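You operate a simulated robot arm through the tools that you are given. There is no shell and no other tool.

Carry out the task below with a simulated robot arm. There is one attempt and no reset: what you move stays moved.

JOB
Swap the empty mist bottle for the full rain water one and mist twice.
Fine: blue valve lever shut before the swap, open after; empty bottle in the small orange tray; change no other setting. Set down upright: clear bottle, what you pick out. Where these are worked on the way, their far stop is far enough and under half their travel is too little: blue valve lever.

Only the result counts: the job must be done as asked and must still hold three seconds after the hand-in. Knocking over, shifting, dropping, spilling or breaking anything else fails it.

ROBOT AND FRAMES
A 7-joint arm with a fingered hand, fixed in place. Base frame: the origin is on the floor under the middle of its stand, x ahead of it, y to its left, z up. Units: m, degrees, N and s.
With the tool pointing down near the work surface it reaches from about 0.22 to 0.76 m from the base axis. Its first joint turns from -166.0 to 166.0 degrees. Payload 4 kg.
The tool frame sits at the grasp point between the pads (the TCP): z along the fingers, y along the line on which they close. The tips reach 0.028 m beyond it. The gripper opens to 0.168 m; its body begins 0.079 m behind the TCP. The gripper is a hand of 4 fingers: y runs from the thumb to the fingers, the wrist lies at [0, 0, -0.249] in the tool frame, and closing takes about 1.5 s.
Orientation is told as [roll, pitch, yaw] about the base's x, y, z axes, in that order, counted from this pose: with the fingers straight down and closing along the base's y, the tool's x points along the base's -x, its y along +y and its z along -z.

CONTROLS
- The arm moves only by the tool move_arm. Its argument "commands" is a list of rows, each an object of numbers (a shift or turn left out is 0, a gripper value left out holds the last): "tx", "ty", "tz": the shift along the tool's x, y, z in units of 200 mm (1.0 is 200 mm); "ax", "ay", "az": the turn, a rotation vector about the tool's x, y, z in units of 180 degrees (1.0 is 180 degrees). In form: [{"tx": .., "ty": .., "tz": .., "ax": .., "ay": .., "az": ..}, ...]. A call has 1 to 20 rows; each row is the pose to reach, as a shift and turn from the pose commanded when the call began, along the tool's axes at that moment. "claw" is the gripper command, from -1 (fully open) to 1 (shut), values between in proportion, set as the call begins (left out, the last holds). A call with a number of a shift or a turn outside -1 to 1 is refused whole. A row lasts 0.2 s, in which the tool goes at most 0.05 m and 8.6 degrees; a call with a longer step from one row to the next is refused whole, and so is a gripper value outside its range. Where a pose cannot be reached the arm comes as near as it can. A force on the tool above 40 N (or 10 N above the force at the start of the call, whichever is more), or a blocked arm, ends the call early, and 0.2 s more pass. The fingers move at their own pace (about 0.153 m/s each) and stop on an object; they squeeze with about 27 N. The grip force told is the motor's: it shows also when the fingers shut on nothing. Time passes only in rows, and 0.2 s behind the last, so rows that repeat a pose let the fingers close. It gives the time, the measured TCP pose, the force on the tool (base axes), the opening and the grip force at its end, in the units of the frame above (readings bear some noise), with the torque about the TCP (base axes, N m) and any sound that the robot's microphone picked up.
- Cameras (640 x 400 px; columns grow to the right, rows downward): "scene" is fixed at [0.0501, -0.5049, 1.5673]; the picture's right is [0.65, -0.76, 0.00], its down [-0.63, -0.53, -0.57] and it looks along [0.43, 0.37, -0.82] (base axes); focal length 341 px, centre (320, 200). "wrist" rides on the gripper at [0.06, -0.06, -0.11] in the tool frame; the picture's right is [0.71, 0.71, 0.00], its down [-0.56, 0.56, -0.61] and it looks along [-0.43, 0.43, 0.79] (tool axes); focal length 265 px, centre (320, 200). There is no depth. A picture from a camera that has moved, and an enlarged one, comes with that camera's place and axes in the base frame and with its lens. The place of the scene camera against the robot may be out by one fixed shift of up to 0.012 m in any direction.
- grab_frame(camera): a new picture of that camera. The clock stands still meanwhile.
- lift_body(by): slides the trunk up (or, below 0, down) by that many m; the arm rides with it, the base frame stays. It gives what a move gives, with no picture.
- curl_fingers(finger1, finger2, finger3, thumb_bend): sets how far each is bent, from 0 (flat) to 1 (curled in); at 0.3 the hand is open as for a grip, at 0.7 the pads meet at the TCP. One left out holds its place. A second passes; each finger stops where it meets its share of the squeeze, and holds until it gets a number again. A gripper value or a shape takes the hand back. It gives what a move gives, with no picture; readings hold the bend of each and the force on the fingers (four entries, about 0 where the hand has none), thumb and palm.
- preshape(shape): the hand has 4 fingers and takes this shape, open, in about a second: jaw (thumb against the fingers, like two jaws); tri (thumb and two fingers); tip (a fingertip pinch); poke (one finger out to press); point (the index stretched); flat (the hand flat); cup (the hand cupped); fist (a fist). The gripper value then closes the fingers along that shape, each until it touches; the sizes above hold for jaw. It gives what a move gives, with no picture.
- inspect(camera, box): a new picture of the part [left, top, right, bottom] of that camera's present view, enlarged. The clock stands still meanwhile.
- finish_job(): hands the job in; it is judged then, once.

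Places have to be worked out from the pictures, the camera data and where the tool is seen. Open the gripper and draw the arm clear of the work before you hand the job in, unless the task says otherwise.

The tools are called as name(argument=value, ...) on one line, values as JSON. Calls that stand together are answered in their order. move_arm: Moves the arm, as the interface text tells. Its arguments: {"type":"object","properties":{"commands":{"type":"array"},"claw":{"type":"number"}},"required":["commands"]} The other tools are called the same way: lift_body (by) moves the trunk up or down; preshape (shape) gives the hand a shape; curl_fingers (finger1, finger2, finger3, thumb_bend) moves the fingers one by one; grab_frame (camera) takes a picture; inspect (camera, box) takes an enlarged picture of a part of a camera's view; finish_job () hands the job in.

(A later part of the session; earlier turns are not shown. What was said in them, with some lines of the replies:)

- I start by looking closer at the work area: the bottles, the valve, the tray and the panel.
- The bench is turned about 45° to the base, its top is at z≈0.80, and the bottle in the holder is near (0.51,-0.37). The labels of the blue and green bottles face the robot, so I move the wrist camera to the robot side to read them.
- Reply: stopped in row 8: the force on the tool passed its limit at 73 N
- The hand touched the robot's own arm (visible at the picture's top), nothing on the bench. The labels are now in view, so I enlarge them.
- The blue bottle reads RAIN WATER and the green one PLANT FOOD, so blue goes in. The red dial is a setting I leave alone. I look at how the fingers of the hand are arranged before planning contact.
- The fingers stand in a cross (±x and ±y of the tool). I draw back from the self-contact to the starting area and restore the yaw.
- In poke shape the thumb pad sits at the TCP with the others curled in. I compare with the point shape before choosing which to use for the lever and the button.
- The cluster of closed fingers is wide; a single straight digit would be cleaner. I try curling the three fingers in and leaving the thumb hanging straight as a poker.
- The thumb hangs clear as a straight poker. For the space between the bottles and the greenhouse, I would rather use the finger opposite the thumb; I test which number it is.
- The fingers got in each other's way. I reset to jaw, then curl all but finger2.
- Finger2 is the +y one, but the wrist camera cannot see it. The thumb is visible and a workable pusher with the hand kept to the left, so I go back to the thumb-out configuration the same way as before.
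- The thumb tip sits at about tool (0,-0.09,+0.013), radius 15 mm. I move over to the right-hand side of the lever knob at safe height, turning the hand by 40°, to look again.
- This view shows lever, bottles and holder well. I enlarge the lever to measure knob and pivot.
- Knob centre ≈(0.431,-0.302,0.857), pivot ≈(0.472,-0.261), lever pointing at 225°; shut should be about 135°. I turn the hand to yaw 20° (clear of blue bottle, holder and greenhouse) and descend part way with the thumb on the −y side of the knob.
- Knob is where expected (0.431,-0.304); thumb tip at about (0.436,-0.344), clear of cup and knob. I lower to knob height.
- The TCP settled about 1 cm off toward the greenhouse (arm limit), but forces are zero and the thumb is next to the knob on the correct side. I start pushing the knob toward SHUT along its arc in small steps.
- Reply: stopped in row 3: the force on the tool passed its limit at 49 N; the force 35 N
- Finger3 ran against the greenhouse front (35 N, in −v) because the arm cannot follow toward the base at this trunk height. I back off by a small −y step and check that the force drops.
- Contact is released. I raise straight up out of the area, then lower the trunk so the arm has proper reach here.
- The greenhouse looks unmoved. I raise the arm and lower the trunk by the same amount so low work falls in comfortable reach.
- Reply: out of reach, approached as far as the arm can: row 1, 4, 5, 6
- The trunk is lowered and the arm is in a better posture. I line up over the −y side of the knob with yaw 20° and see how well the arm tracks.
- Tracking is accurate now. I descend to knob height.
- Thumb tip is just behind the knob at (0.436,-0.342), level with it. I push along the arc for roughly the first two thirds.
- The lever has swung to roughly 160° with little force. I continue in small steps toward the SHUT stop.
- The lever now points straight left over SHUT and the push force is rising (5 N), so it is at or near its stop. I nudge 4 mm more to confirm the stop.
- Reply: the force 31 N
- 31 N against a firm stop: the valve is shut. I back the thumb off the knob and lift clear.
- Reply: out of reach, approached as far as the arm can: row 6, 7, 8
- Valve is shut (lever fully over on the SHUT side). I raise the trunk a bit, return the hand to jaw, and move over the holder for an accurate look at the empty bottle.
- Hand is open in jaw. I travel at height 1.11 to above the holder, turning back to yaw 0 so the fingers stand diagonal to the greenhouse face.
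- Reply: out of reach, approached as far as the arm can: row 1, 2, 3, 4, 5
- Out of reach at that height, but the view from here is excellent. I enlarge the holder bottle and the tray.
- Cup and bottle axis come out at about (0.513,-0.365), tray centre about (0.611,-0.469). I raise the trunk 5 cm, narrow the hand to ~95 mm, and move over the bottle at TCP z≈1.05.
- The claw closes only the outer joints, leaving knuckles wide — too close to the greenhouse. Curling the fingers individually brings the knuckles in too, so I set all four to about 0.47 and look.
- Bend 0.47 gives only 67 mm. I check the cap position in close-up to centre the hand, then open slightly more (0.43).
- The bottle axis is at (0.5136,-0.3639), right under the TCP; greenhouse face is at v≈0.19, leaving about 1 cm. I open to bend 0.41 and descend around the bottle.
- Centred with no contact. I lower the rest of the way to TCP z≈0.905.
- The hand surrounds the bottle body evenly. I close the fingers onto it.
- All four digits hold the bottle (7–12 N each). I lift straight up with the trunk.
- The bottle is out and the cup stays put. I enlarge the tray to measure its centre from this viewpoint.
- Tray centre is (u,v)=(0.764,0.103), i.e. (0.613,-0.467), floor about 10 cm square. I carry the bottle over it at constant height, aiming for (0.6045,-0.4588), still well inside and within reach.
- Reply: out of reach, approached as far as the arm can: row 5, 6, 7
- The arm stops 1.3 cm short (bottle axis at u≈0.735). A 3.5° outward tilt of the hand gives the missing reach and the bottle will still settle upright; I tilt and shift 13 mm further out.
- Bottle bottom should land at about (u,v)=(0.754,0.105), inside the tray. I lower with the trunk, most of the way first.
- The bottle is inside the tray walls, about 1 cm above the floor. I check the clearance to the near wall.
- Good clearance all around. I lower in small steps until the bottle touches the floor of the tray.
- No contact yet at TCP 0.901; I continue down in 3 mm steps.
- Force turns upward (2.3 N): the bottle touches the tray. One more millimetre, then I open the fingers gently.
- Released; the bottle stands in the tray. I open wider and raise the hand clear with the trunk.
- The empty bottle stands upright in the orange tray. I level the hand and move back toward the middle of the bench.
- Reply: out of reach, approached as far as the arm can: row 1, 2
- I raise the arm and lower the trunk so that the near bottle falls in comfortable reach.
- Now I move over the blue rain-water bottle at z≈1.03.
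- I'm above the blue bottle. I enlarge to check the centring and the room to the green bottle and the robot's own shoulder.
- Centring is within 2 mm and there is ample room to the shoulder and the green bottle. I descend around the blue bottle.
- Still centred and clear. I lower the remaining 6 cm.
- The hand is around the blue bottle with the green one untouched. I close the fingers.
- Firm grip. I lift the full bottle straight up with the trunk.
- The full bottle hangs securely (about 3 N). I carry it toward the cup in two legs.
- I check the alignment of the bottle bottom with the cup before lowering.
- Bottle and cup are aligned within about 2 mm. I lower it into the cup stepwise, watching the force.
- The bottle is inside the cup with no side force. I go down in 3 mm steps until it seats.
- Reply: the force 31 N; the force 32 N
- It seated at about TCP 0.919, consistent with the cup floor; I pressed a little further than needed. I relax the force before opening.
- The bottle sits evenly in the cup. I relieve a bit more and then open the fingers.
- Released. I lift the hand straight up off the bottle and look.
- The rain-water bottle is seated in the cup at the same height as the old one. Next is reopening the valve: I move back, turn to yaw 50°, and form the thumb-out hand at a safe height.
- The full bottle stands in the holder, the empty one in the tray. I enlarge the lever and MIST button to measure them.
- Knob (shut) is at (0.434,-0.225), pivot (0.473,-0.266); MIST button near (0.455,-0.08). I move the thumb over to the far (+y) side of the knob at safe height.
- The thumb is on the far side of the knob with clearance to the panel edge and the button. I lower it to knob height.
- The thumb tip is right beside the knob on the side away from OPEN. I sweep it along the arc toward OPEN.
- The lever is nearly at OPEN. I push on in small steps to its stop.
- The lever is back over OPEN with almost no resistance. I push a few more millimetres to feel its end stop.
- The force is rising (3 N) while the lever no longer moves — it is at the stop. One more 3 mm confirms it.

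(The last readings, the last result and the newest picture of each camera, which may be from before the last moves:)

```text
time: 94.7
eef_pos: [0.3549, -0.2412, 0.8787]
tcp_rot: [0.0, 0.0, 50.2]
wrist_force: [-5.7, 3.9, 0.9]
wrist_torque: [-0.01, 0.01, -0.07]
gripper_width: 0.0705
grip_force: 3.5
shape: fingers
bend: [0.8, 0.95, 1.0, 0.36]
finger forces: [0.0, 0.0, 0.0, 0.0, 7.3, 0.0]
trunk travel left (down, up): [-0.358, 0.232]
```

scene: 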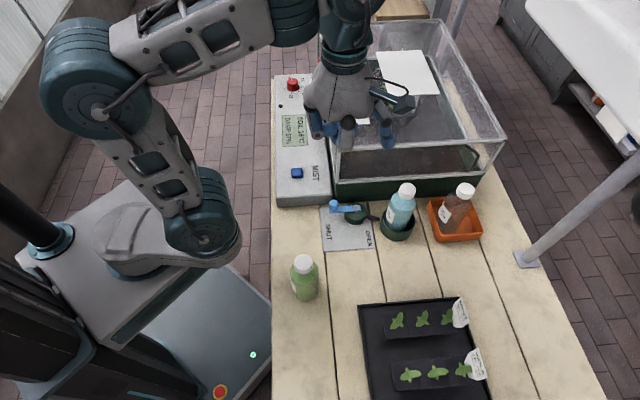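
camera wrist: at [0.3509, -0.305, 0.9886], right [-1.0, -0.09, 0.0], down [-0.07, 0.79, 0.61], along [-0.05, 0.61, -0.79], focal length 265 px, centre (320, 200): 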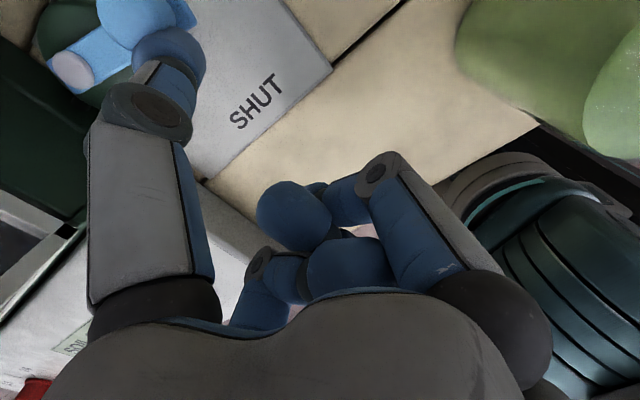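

The valve is open against its stop. I retract the thumb from the knob and lift.

move_arm(commands=[{"ty": 0.05}, {"ty": 0.11}, {"ty": 0.11, "tz": -0.15}, {"ty": 0.11, "tz": -0.3}, {"ty": 0.11, "tz": -0.45}, {"ty": 0.11, "tz": -0.6}, {"ty": 0.11, "tz": -0.6}])

grab_frame(camera="wrist")

inspect(camera="scene", box=[260, 100, 460, 260])

```text
time: 96.3
eef_pos: [0.3363, -0.2258, 0.9983]
tcp_rot: [0.0, 0.0, 50.1]
wrist_force: [0.6, 1.0, 0.9]
wrist_torque: [0.02, -0.03, -0.03]
gripper_width: 0.0762
grip_force: 0.2
shape: fingers
bend: [0.8, 0.95, 1.0, 0.33]
finger forces: [0.0, 0.0, 0.0, 0.0, 0.1, 0.1]
trunk travel left (down, up): [-0.358, 0.232]
```

```text
taken
camera wrist: at [0.3449, -0.3107, 1.1085], right [-1.0, -0.09, 0.0], down [-0.07, 0.79, 0.61], along [-0.05, 0.61, -0.79], focal length 265 px, centre (320, 200)
```

wrist: 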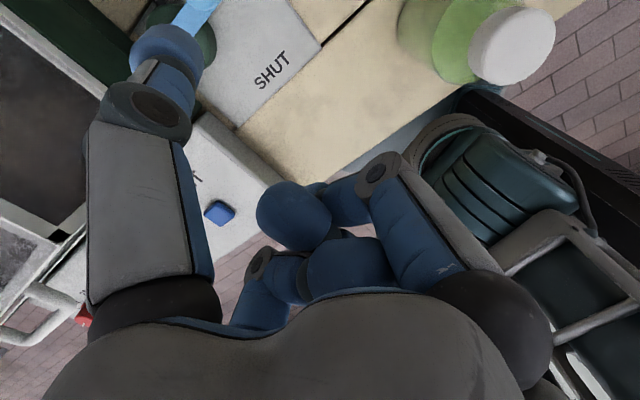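

```text
2.50 times, centred on (360, 180) of scene
camera zoom: at [0.0501, -0.5049, 1.5673], right [0.65, -0.76, 0.0], down [-0.63, -0.53, -0.57], along [0.43, 0.37, -0.82], focal length 852 px, centre (220, 250)
```

zoom: 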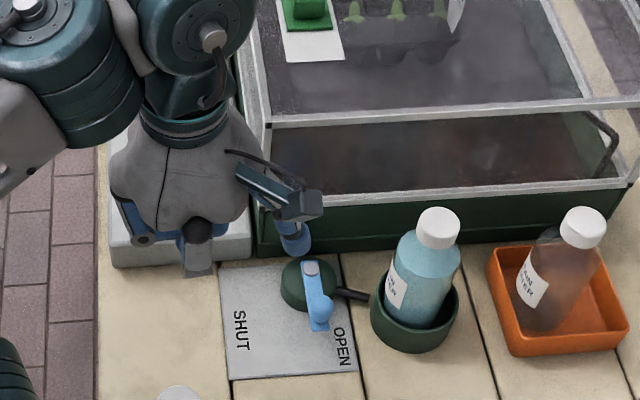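

The lever is back at OPEN as at the start. Next is the MIST button; I enlarge it in this view to pin down its position.

inspect(camera="wrist", box=[160, 140, 288, 260])

inspect(camera="scene", box=[270, 60, 350, 210])

```text
3.33 times, centred on (224, 200) of wrist
camera zoom: at [0.3449, -0.3107, 1.1085], right [-1.0, -0.09, 0.0], down [-0.07, 0.79, 0.61], along [-0.05, 0.61, -0.79], focal length 885 px, centre (640, 200)
```

zoom: 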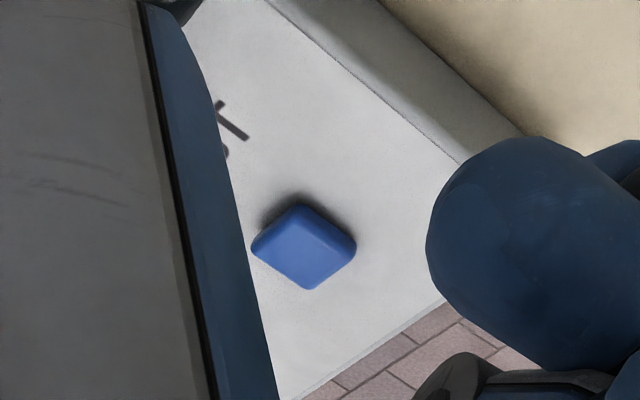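

```text
2.67 times, centred on (310, 135) of scene
camera zoom: at [0.0501, -0.5049, 1.5673], right [0.65, -0.76, 0.0], down [-0.63, -0.53, -0.57], along [0.43, 0.37, -0.82], focal length 908 px, centre (347, 373)
```

zoom: 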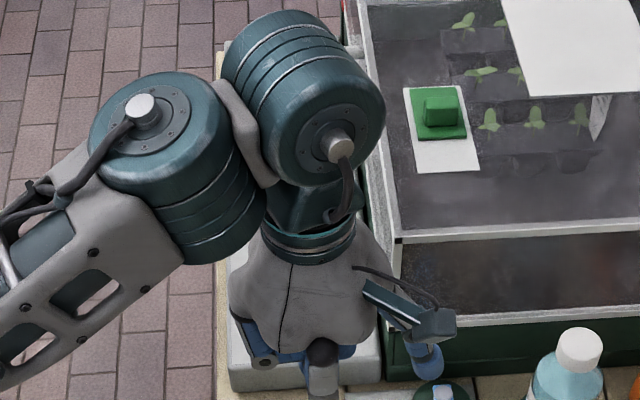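

Button centre ≈(0.453,-0.081), top ≈0.85. I move the thumb over it at height.

move_arm(commands=[{"tx": -0.155, "ty": 0.078}, {"tx": -0.31, "ty": 0.155}, {"tx": -0.464, "ty": 0.233}, {"tx": -0.62, "ty": 0.31}, {"tx": -0.774, "ty": 0.388}, {"tx": -0.928, "ty": 0.466}, {"tx": -0.928, "ty": 0.466}])

grab_frame(camera="wrist")

inspect(camera="scene", box=[240, 80, 380, 220])

```text
time: 97.9
eef_pos: [0.3848, -0.024, 0.9981]
tcp_rot: [0.0, 0.1, 50.2]
wrist_force: [-0.4, 1.0, -0.5]
wrist_torque: [-0.02, 0.01, -0.03]
gripper_width: 0.0757
grip_force: 0.1
shape: fingers
bend: [0.8, 0.95, 1.0, 0.33]
finger forces: [0.1, 0.0, 0.1, 0.0, 0.1, 0.1]
trunk travel left (down, up): [-0.358, 0.232]
```

```text
taken
camera wrist: at [0.3933, -0.1086, 1.1086], right [-1.0, -0.09, 0.0], down [-0.07, 0.79, 0.61], along [-0.05, 0.61, -0.79], focal length 265 px, centre (320, 200)
```

wrist: 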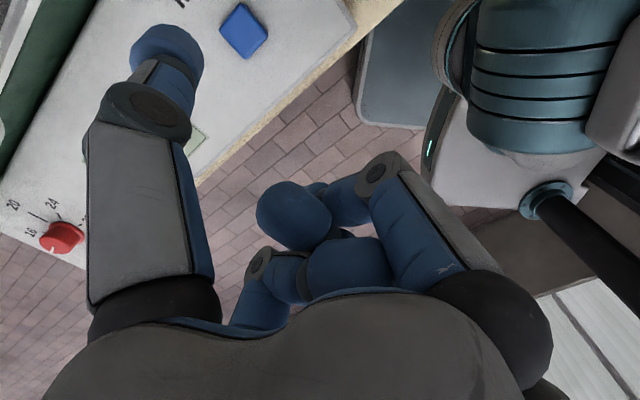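

```text
2.86 times, centred on (310, 150) of scene
camera zoom: at [0.0501, -0.5049, 1.5673], right [0.65, -0.76, 0.0], down [-0.63, -0.53, -0.57], along [0.43, 0.37, -0.82], focal length 973 px, centre (349, 343)
```

zoom: 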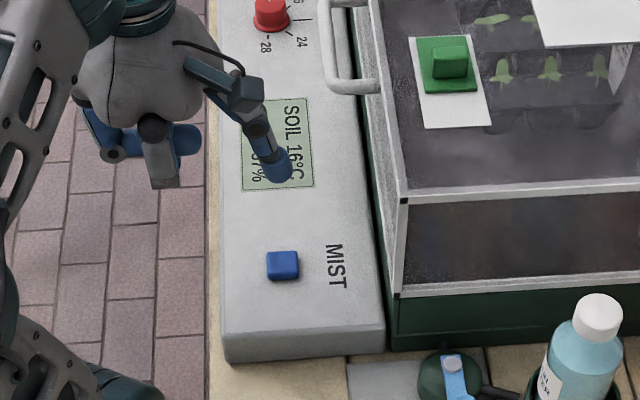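

Projected contact point agrees with the button within 2 mm in both cameras. I descend to about 1.5 cm above the button.

move_arm(commands=[{"tz": 0.15}, {"tz": 0.3}, {"tz": 0.42}, {"tz": 0.515}, {"tz": 0.515}])

inspect(camera="wrist", box=[100, 0, 300, 120])

inspect(camera="scene", box=[260, 130, 340, 210])

```text
time: 99.1
eef_pos: [0.3861, -0.023, 0.8937]
tcp_rot: [0.0, 0.0, 50.1]
wrist_force: [0.5, 0.9, 0.0]
wrist_torque: [-0.02, -0.02, -0.01]
gripper_width: 0.0761
grip_force: 0.0
shape: fingers
bend: [0.8, 0.95, 1.0, 0.33]
finger forces: [0.0, 0.0, 0.0, 0.0, 0.1, 0.1]
trunk travel left (down, up): [-0.358, 0.232]
```

```text
3.20 times, centred on (200, 60) of wrist
camera zoom: at [0.3937, -0.1081, 1.0043], right [-1.0, -0.09, 0.0], down [-0.07, 0.79, 0.61], along [-0.05, 0.61, -0.79], focal length 849 px, centre (704, 648)
```

zoom: 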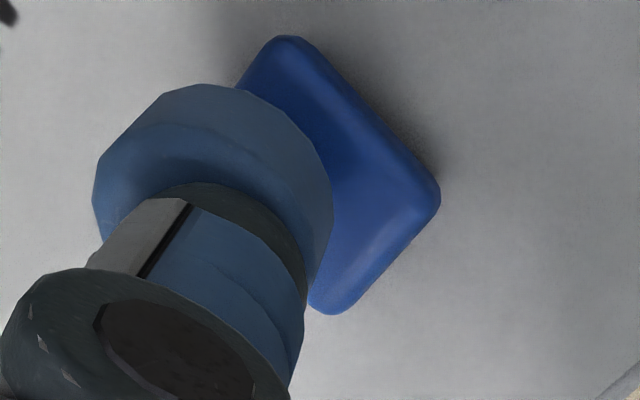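

```text
5.00 times, centred on (300, 170) of scene
camera zoom: at [0.0501, -0.5049, 1.5673], right [0.65, -0.76, 0.0], down [-0.63, -0.53, -0.57], along [0.43, 0.37, -0.82], focal length 1703 px, centre (420, 350)
```

zoom: 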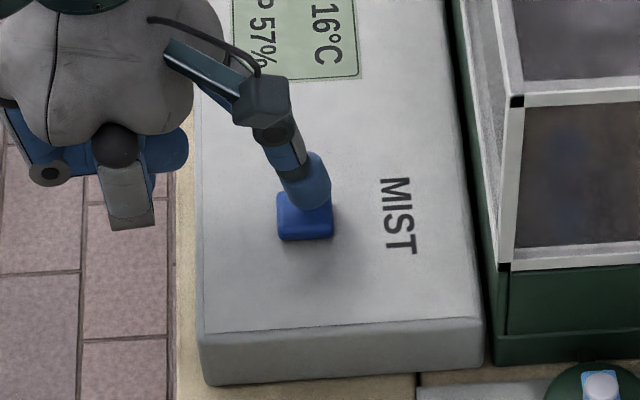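

The thumb sits over the button in both views. I step down carefully until contact.

move_arm(commands=[{"tz": 0.02}, {"tz": 0.04}, {"tz": 0.055}, {"tz": 0.055}])

inspect(camera="scene", box=[260, 130, 340, 210])

```text
time: 100.1
eef_pos: [0.3846, -0.025, 0.8847]
tcp_rot: [0.1, 0.0, 50.0]
wrist_force: [-0.5, 0.9, 2.2]
wrist_torque: [-0.06, -0.12, 0.09]
gripper_width: 0.076
grip_force: 0.7
shape: fingers
bend: [0.8, 0.95, 1.0, 0.33]
finger forces: [0.1, 0.0, 0.0, 0.0, 1.6, 0.0]
trunk travel left (down, up): [-0.358, 0.232]
```

```text
5.00 times, centred on (300, 170) of scene
camera zoom: at [0.0501, -0.5049, 1.5673], right [0.65, -0.76, 0.0], down [-0.63, -0.53, -0.57], along [0.43, 0.37, -0.82], focal length 1703 px, centre (420, 350)
```

zoom: 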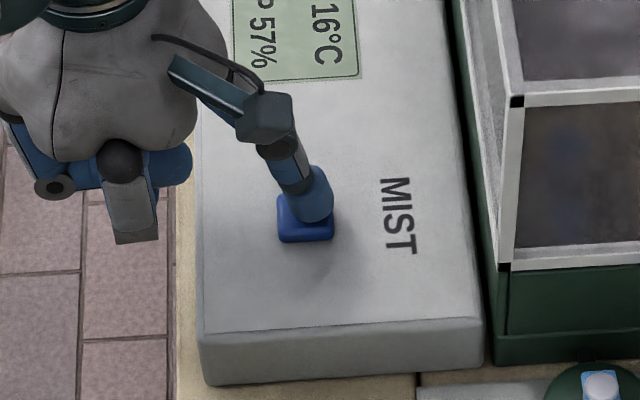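

Contact at 1.6 N. I press down 4 mm more and listen for a click.

move_arm(commands=[{"tz": 0.01}, {"tz": 0.02}, {"tz": 0.02}])

inspect(camera="scene", box=[260, 130, 340, 210])

```text
time: 100.9
eef_pos: [0.3848, -0.0245, 0.8804]
tcp_rot: [-0.1, 0.0, 50.0]
wrist_force: [-0.2, -0.4, 3.4]
wrist_torque: [-0.18, -0.21, 0.0]
gripper_width: 0.0763
grip_force: 1.6
shape: fingers
bend: [0.8, 0.95, 1.0, 0.33]
finger forces: [0.0, 0.0, 0.0, 0.1, 3.4, 0.1]
trunk travel left (down, up): [-0.358, 0.232]
heard: click
```

```text
5.00 times, centred on (300, 170) of scene
camera zoom: at [0.0501, -0.5049, 1.5673], right [0.65, -0.76, 0.0], down [-0.63, -0.53, -0.57], along [0.43, 0.37, -0.82], focal length 1703 px, centre (420, 350)
```

zoom: 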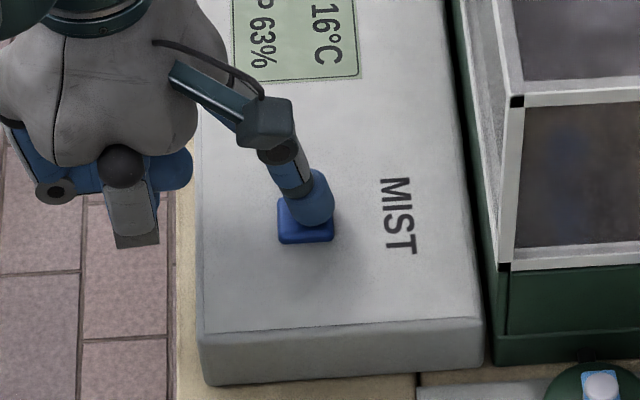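

A click, and the display went from 57 % to 63 %: one mist done. I raise fully off the button to let it return.

move_arm(commands=[{"tz": -0.03}, {"tz": -0.075}, {"tz": -0.075}, {"tz": -0.075}, {"tz": -0.075}])

inspect(camera="scene", box=[260, 100, 340, 210])

```text
time: 102.1
eef_pos: [0.3863, -0.0244, 0.8964]
tcp_rot: [0.0, 0.1, 50.0]
wrist_force: [0.2, 0.4, 0.9]
wrist_torque: [-0.04, 0.01, 0.0]
gripper_width: 0.0759
grip_force: 0.1
shape: fingers
bend: [0.8, 0.95, 1.0, 0.33]
finger forces: [0.0, 0.1, 0.0, 0.1, 0.0, 0.0]
trunk travel left (down, up): [-0.358, 0.232]
```

```text
3.64 times, centred on (300, 155) of scene
camera zoom: at [0.0501, -0.5049, 1.5673], right [0.65, -0.76, 0.0], down [-0.63, -0.53, -0.57], along [0.43, 0.37, -0.82], focal length 1238 px, centre (393, 364)
```

zoom: 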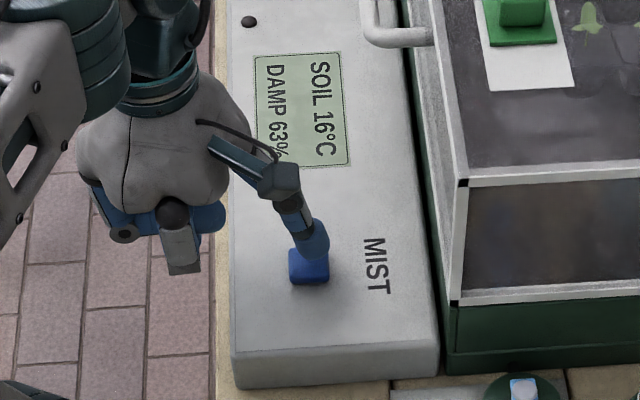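

Display shows 63 %. I press a second time with the same stroke.

move_arm(commands=[{"tz": 0.03}, {"tz": 0.055}, {"tz": 0.065}, {"tz": 0.075}, {"tz": 0.075}])

inspect(camera="scene", box=[260, 100, 340, 210])

```text
time: 103.3
eef_pos: [0.386, -0.0241, 0.8798]
tcp_rot: [-0.1, 0.0, 50.0]
wrist_force: [-0.4, 0.8, 3.9]
wrist_torque: [-0.23, -0.26, 0.01]
gripper_width: 0.0767
grip_force: 1.7
shape: fingers
bend: [0.8, 0.95, 1.0, 0.33]
finger forces: [0.0, 0.1, 0.0, 0.0, 4.0, 0.1]
trunk travel left (down, up): [-0.358, 0.232]
heard: click
```

```text
3.64 times, centred on (300, 155) of scene
camera zoom: at [0.0501, -0.5049, 1.5673], right [0.65, -0.76, 0.0], down [-0.63, -0.53, -0.57], along [0.43, 0.37, -0.82], focal length 1238 px, centre (393, 364)
```

zoom: 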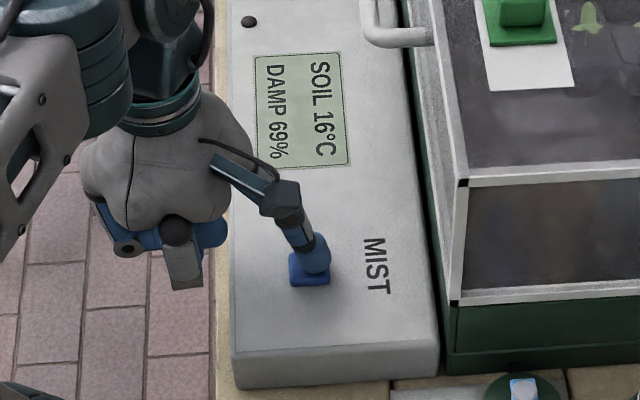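

Second click, display 69 %: both mists done. I raise off the button straight up, then lift the trunk and open the hand.

move_arm(commands=[{"tz": -0.05}, {"tz": -0.15}, {"tz": -0.3}, {"tz": -0.45}, {"tz": -0.55}, {"tz": -0.55}])

lift_body(by=0.2)

preshape(shape="jaw")

grab_frame(camera="scene")

inspect(camera="scene", box=[270, 150, 510, 310])

```text
time: 104.7
eef_pos: [0.3846, -0.025, 0.9919]
tcp_rot: [0.0, 0.0, 50.0]
wrist_force: [-0.5, -0.3, 0.3]
wrist_torque: [0.01, -0.03, -0.01]
gripper_width: 0.0762
grip_force: 0.1
shape: fingers
bend: [0.8, 0.95, 1.0, 0.33]
finger forces: [0.1, 0.0, 0.1, 0.0, 0.1, 0.0]
trunk travel left (down, up): [-0.358, 0.232]
```

```text
time: 106.8
eef_pos: [0.3842, -0.0244, 1.1905]
tcp_rot: [0.1, -0.1, 50.1]
wrist_force: [0.1, 0.3, -1.1]
wrist_torque: [-0.03, 0.02, 0.03]
gripper_width: 0.0764
grip_force: 0.1
shape: fingers
bend: [0.8, 0.95, 1.0, 0.33]
finger forces: [0.0, 0.1, 0.1, 0.1, 0.0, 0.0]
trunk travel left (down, up): [-0.558, 0.032]
```

```text
time: 107.7
eef_pos: [0.3844, -0.0252, 1.1903]
tcp_rot: [0.1, 0.0, 50.1]
wrist_force: [0.0, 0.1, -0.1]
wrist_torque: [0.02, 0.0, 0.04]
gripper_width: 0.1678
grip_force: 0.1
shape: jaw
bend: [0.3, 0.3, 0.3, 0.3]
finger forces: [0.0, 0.0, 0.1, 0.1, 0.0, 0.1]
trunk travel left (down, up): [-0.558, 0.032]
```

```text
taken
```

scene: 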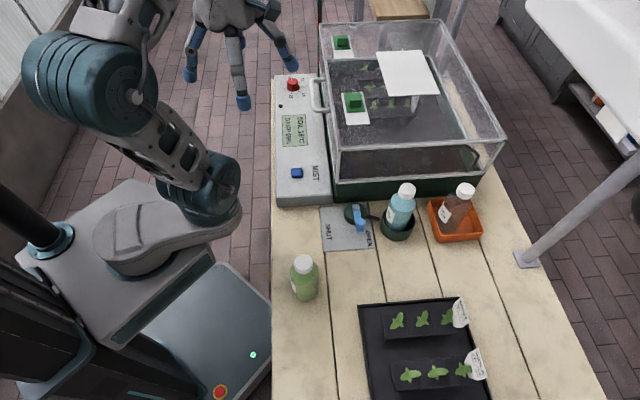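

```text
2.50 times, centred on (390, 230) of scene
camera zoom: at [0.0501, -0.5049, 1.5673], right [0.65, -0.76, 0.0], down [-0.63, -0.53, -0.57], along [0.43, 0.37, -0.82], focal length 852 px, centre (145, 125)
```

zoom: 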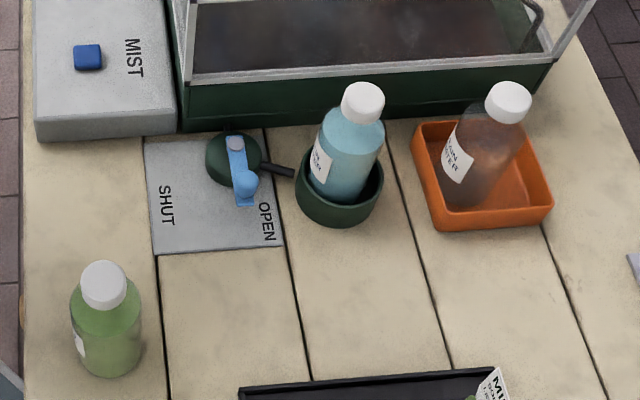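

Everything looks right: lever at OPEN, full bottle in the holder, empty one upright in the tray, green bottle untouched. A last check of the red dial and display.

inspect(camera="scene", box=[260, 60, 340, 190])

inspect(camera="scene", box=[300, 10, 520, 210])

```text
3.08 times, centred on (300, 125) of scene
camera zoom: at [0.0501, -0.5049, 1.5673], right [0.65, -0.76, 0.0], down [-0.63, -0.53, -0.57], along [0.43, 0.37, -0.82], focal length 1048 px, centre (382, 431)
```

zoom: 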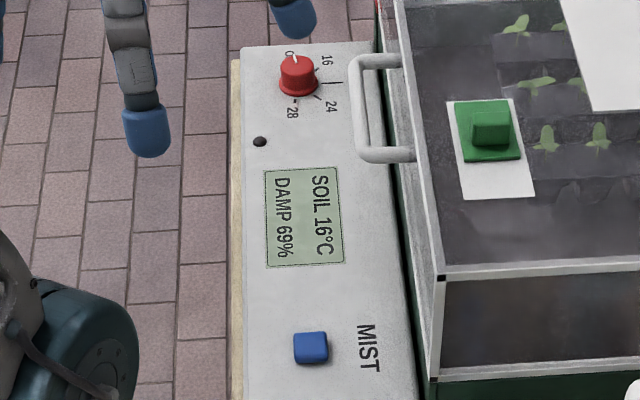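

```text
2.00 times, centred on (410, 110) of scene
camera zoom: at [0.0501, -0.5049, 1.5673], right [0.65, -0.76, 0.0], down [-0.63, -0.53, -0.57], along [0.43, 0.37, -0.82], focal length 681 px, centre (140, 380)
```

zoom: 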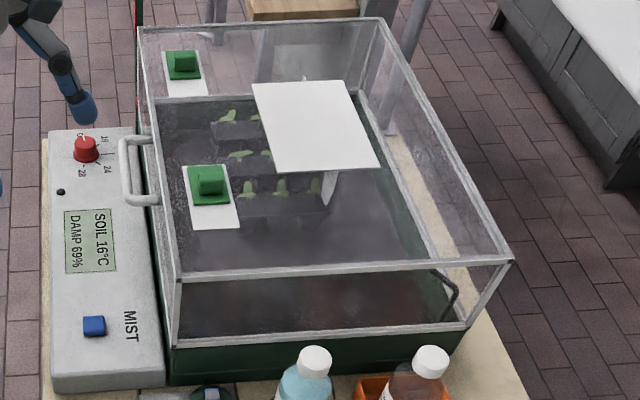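

The dial is unchanged, the display shows 69 %, and the hand is open and clear above the bench. I hand the job in.

finish_job()

```text
The job is handed in.
```

I swapped the bottles and misted twice, then handed the job in. I have not seen the judge's result.

- **Valve:** the blue lever was pushed to its SHUT stop before the swap and back to its OPEN stop after.
- **Bottles:** the blue bottle labelled RAIN WATER now stands upright in the holder. The clear empty one stands upright in the small orange tray. The green bottle, labelled PLANT FOOD, was not touched.
- **Misting:** I pressed MIST twice after the valve was open. Each press clicked, and the DAMP display rose from 57 % to 63 % and then 69 %.
- **Other settings:** the red dial shows the same position as at the start.

- **Contact with the greenhouse:** on the first try at the lever, one finger ran against the greenhouse front at about 35–49 N. I backed off at once. In later pictures the greenhouse looks unmoved.
- **Extra force when seating the full bottle:** I pressed it into the holder with about 31 N before easing off. It sits at about the same height as the old one did.
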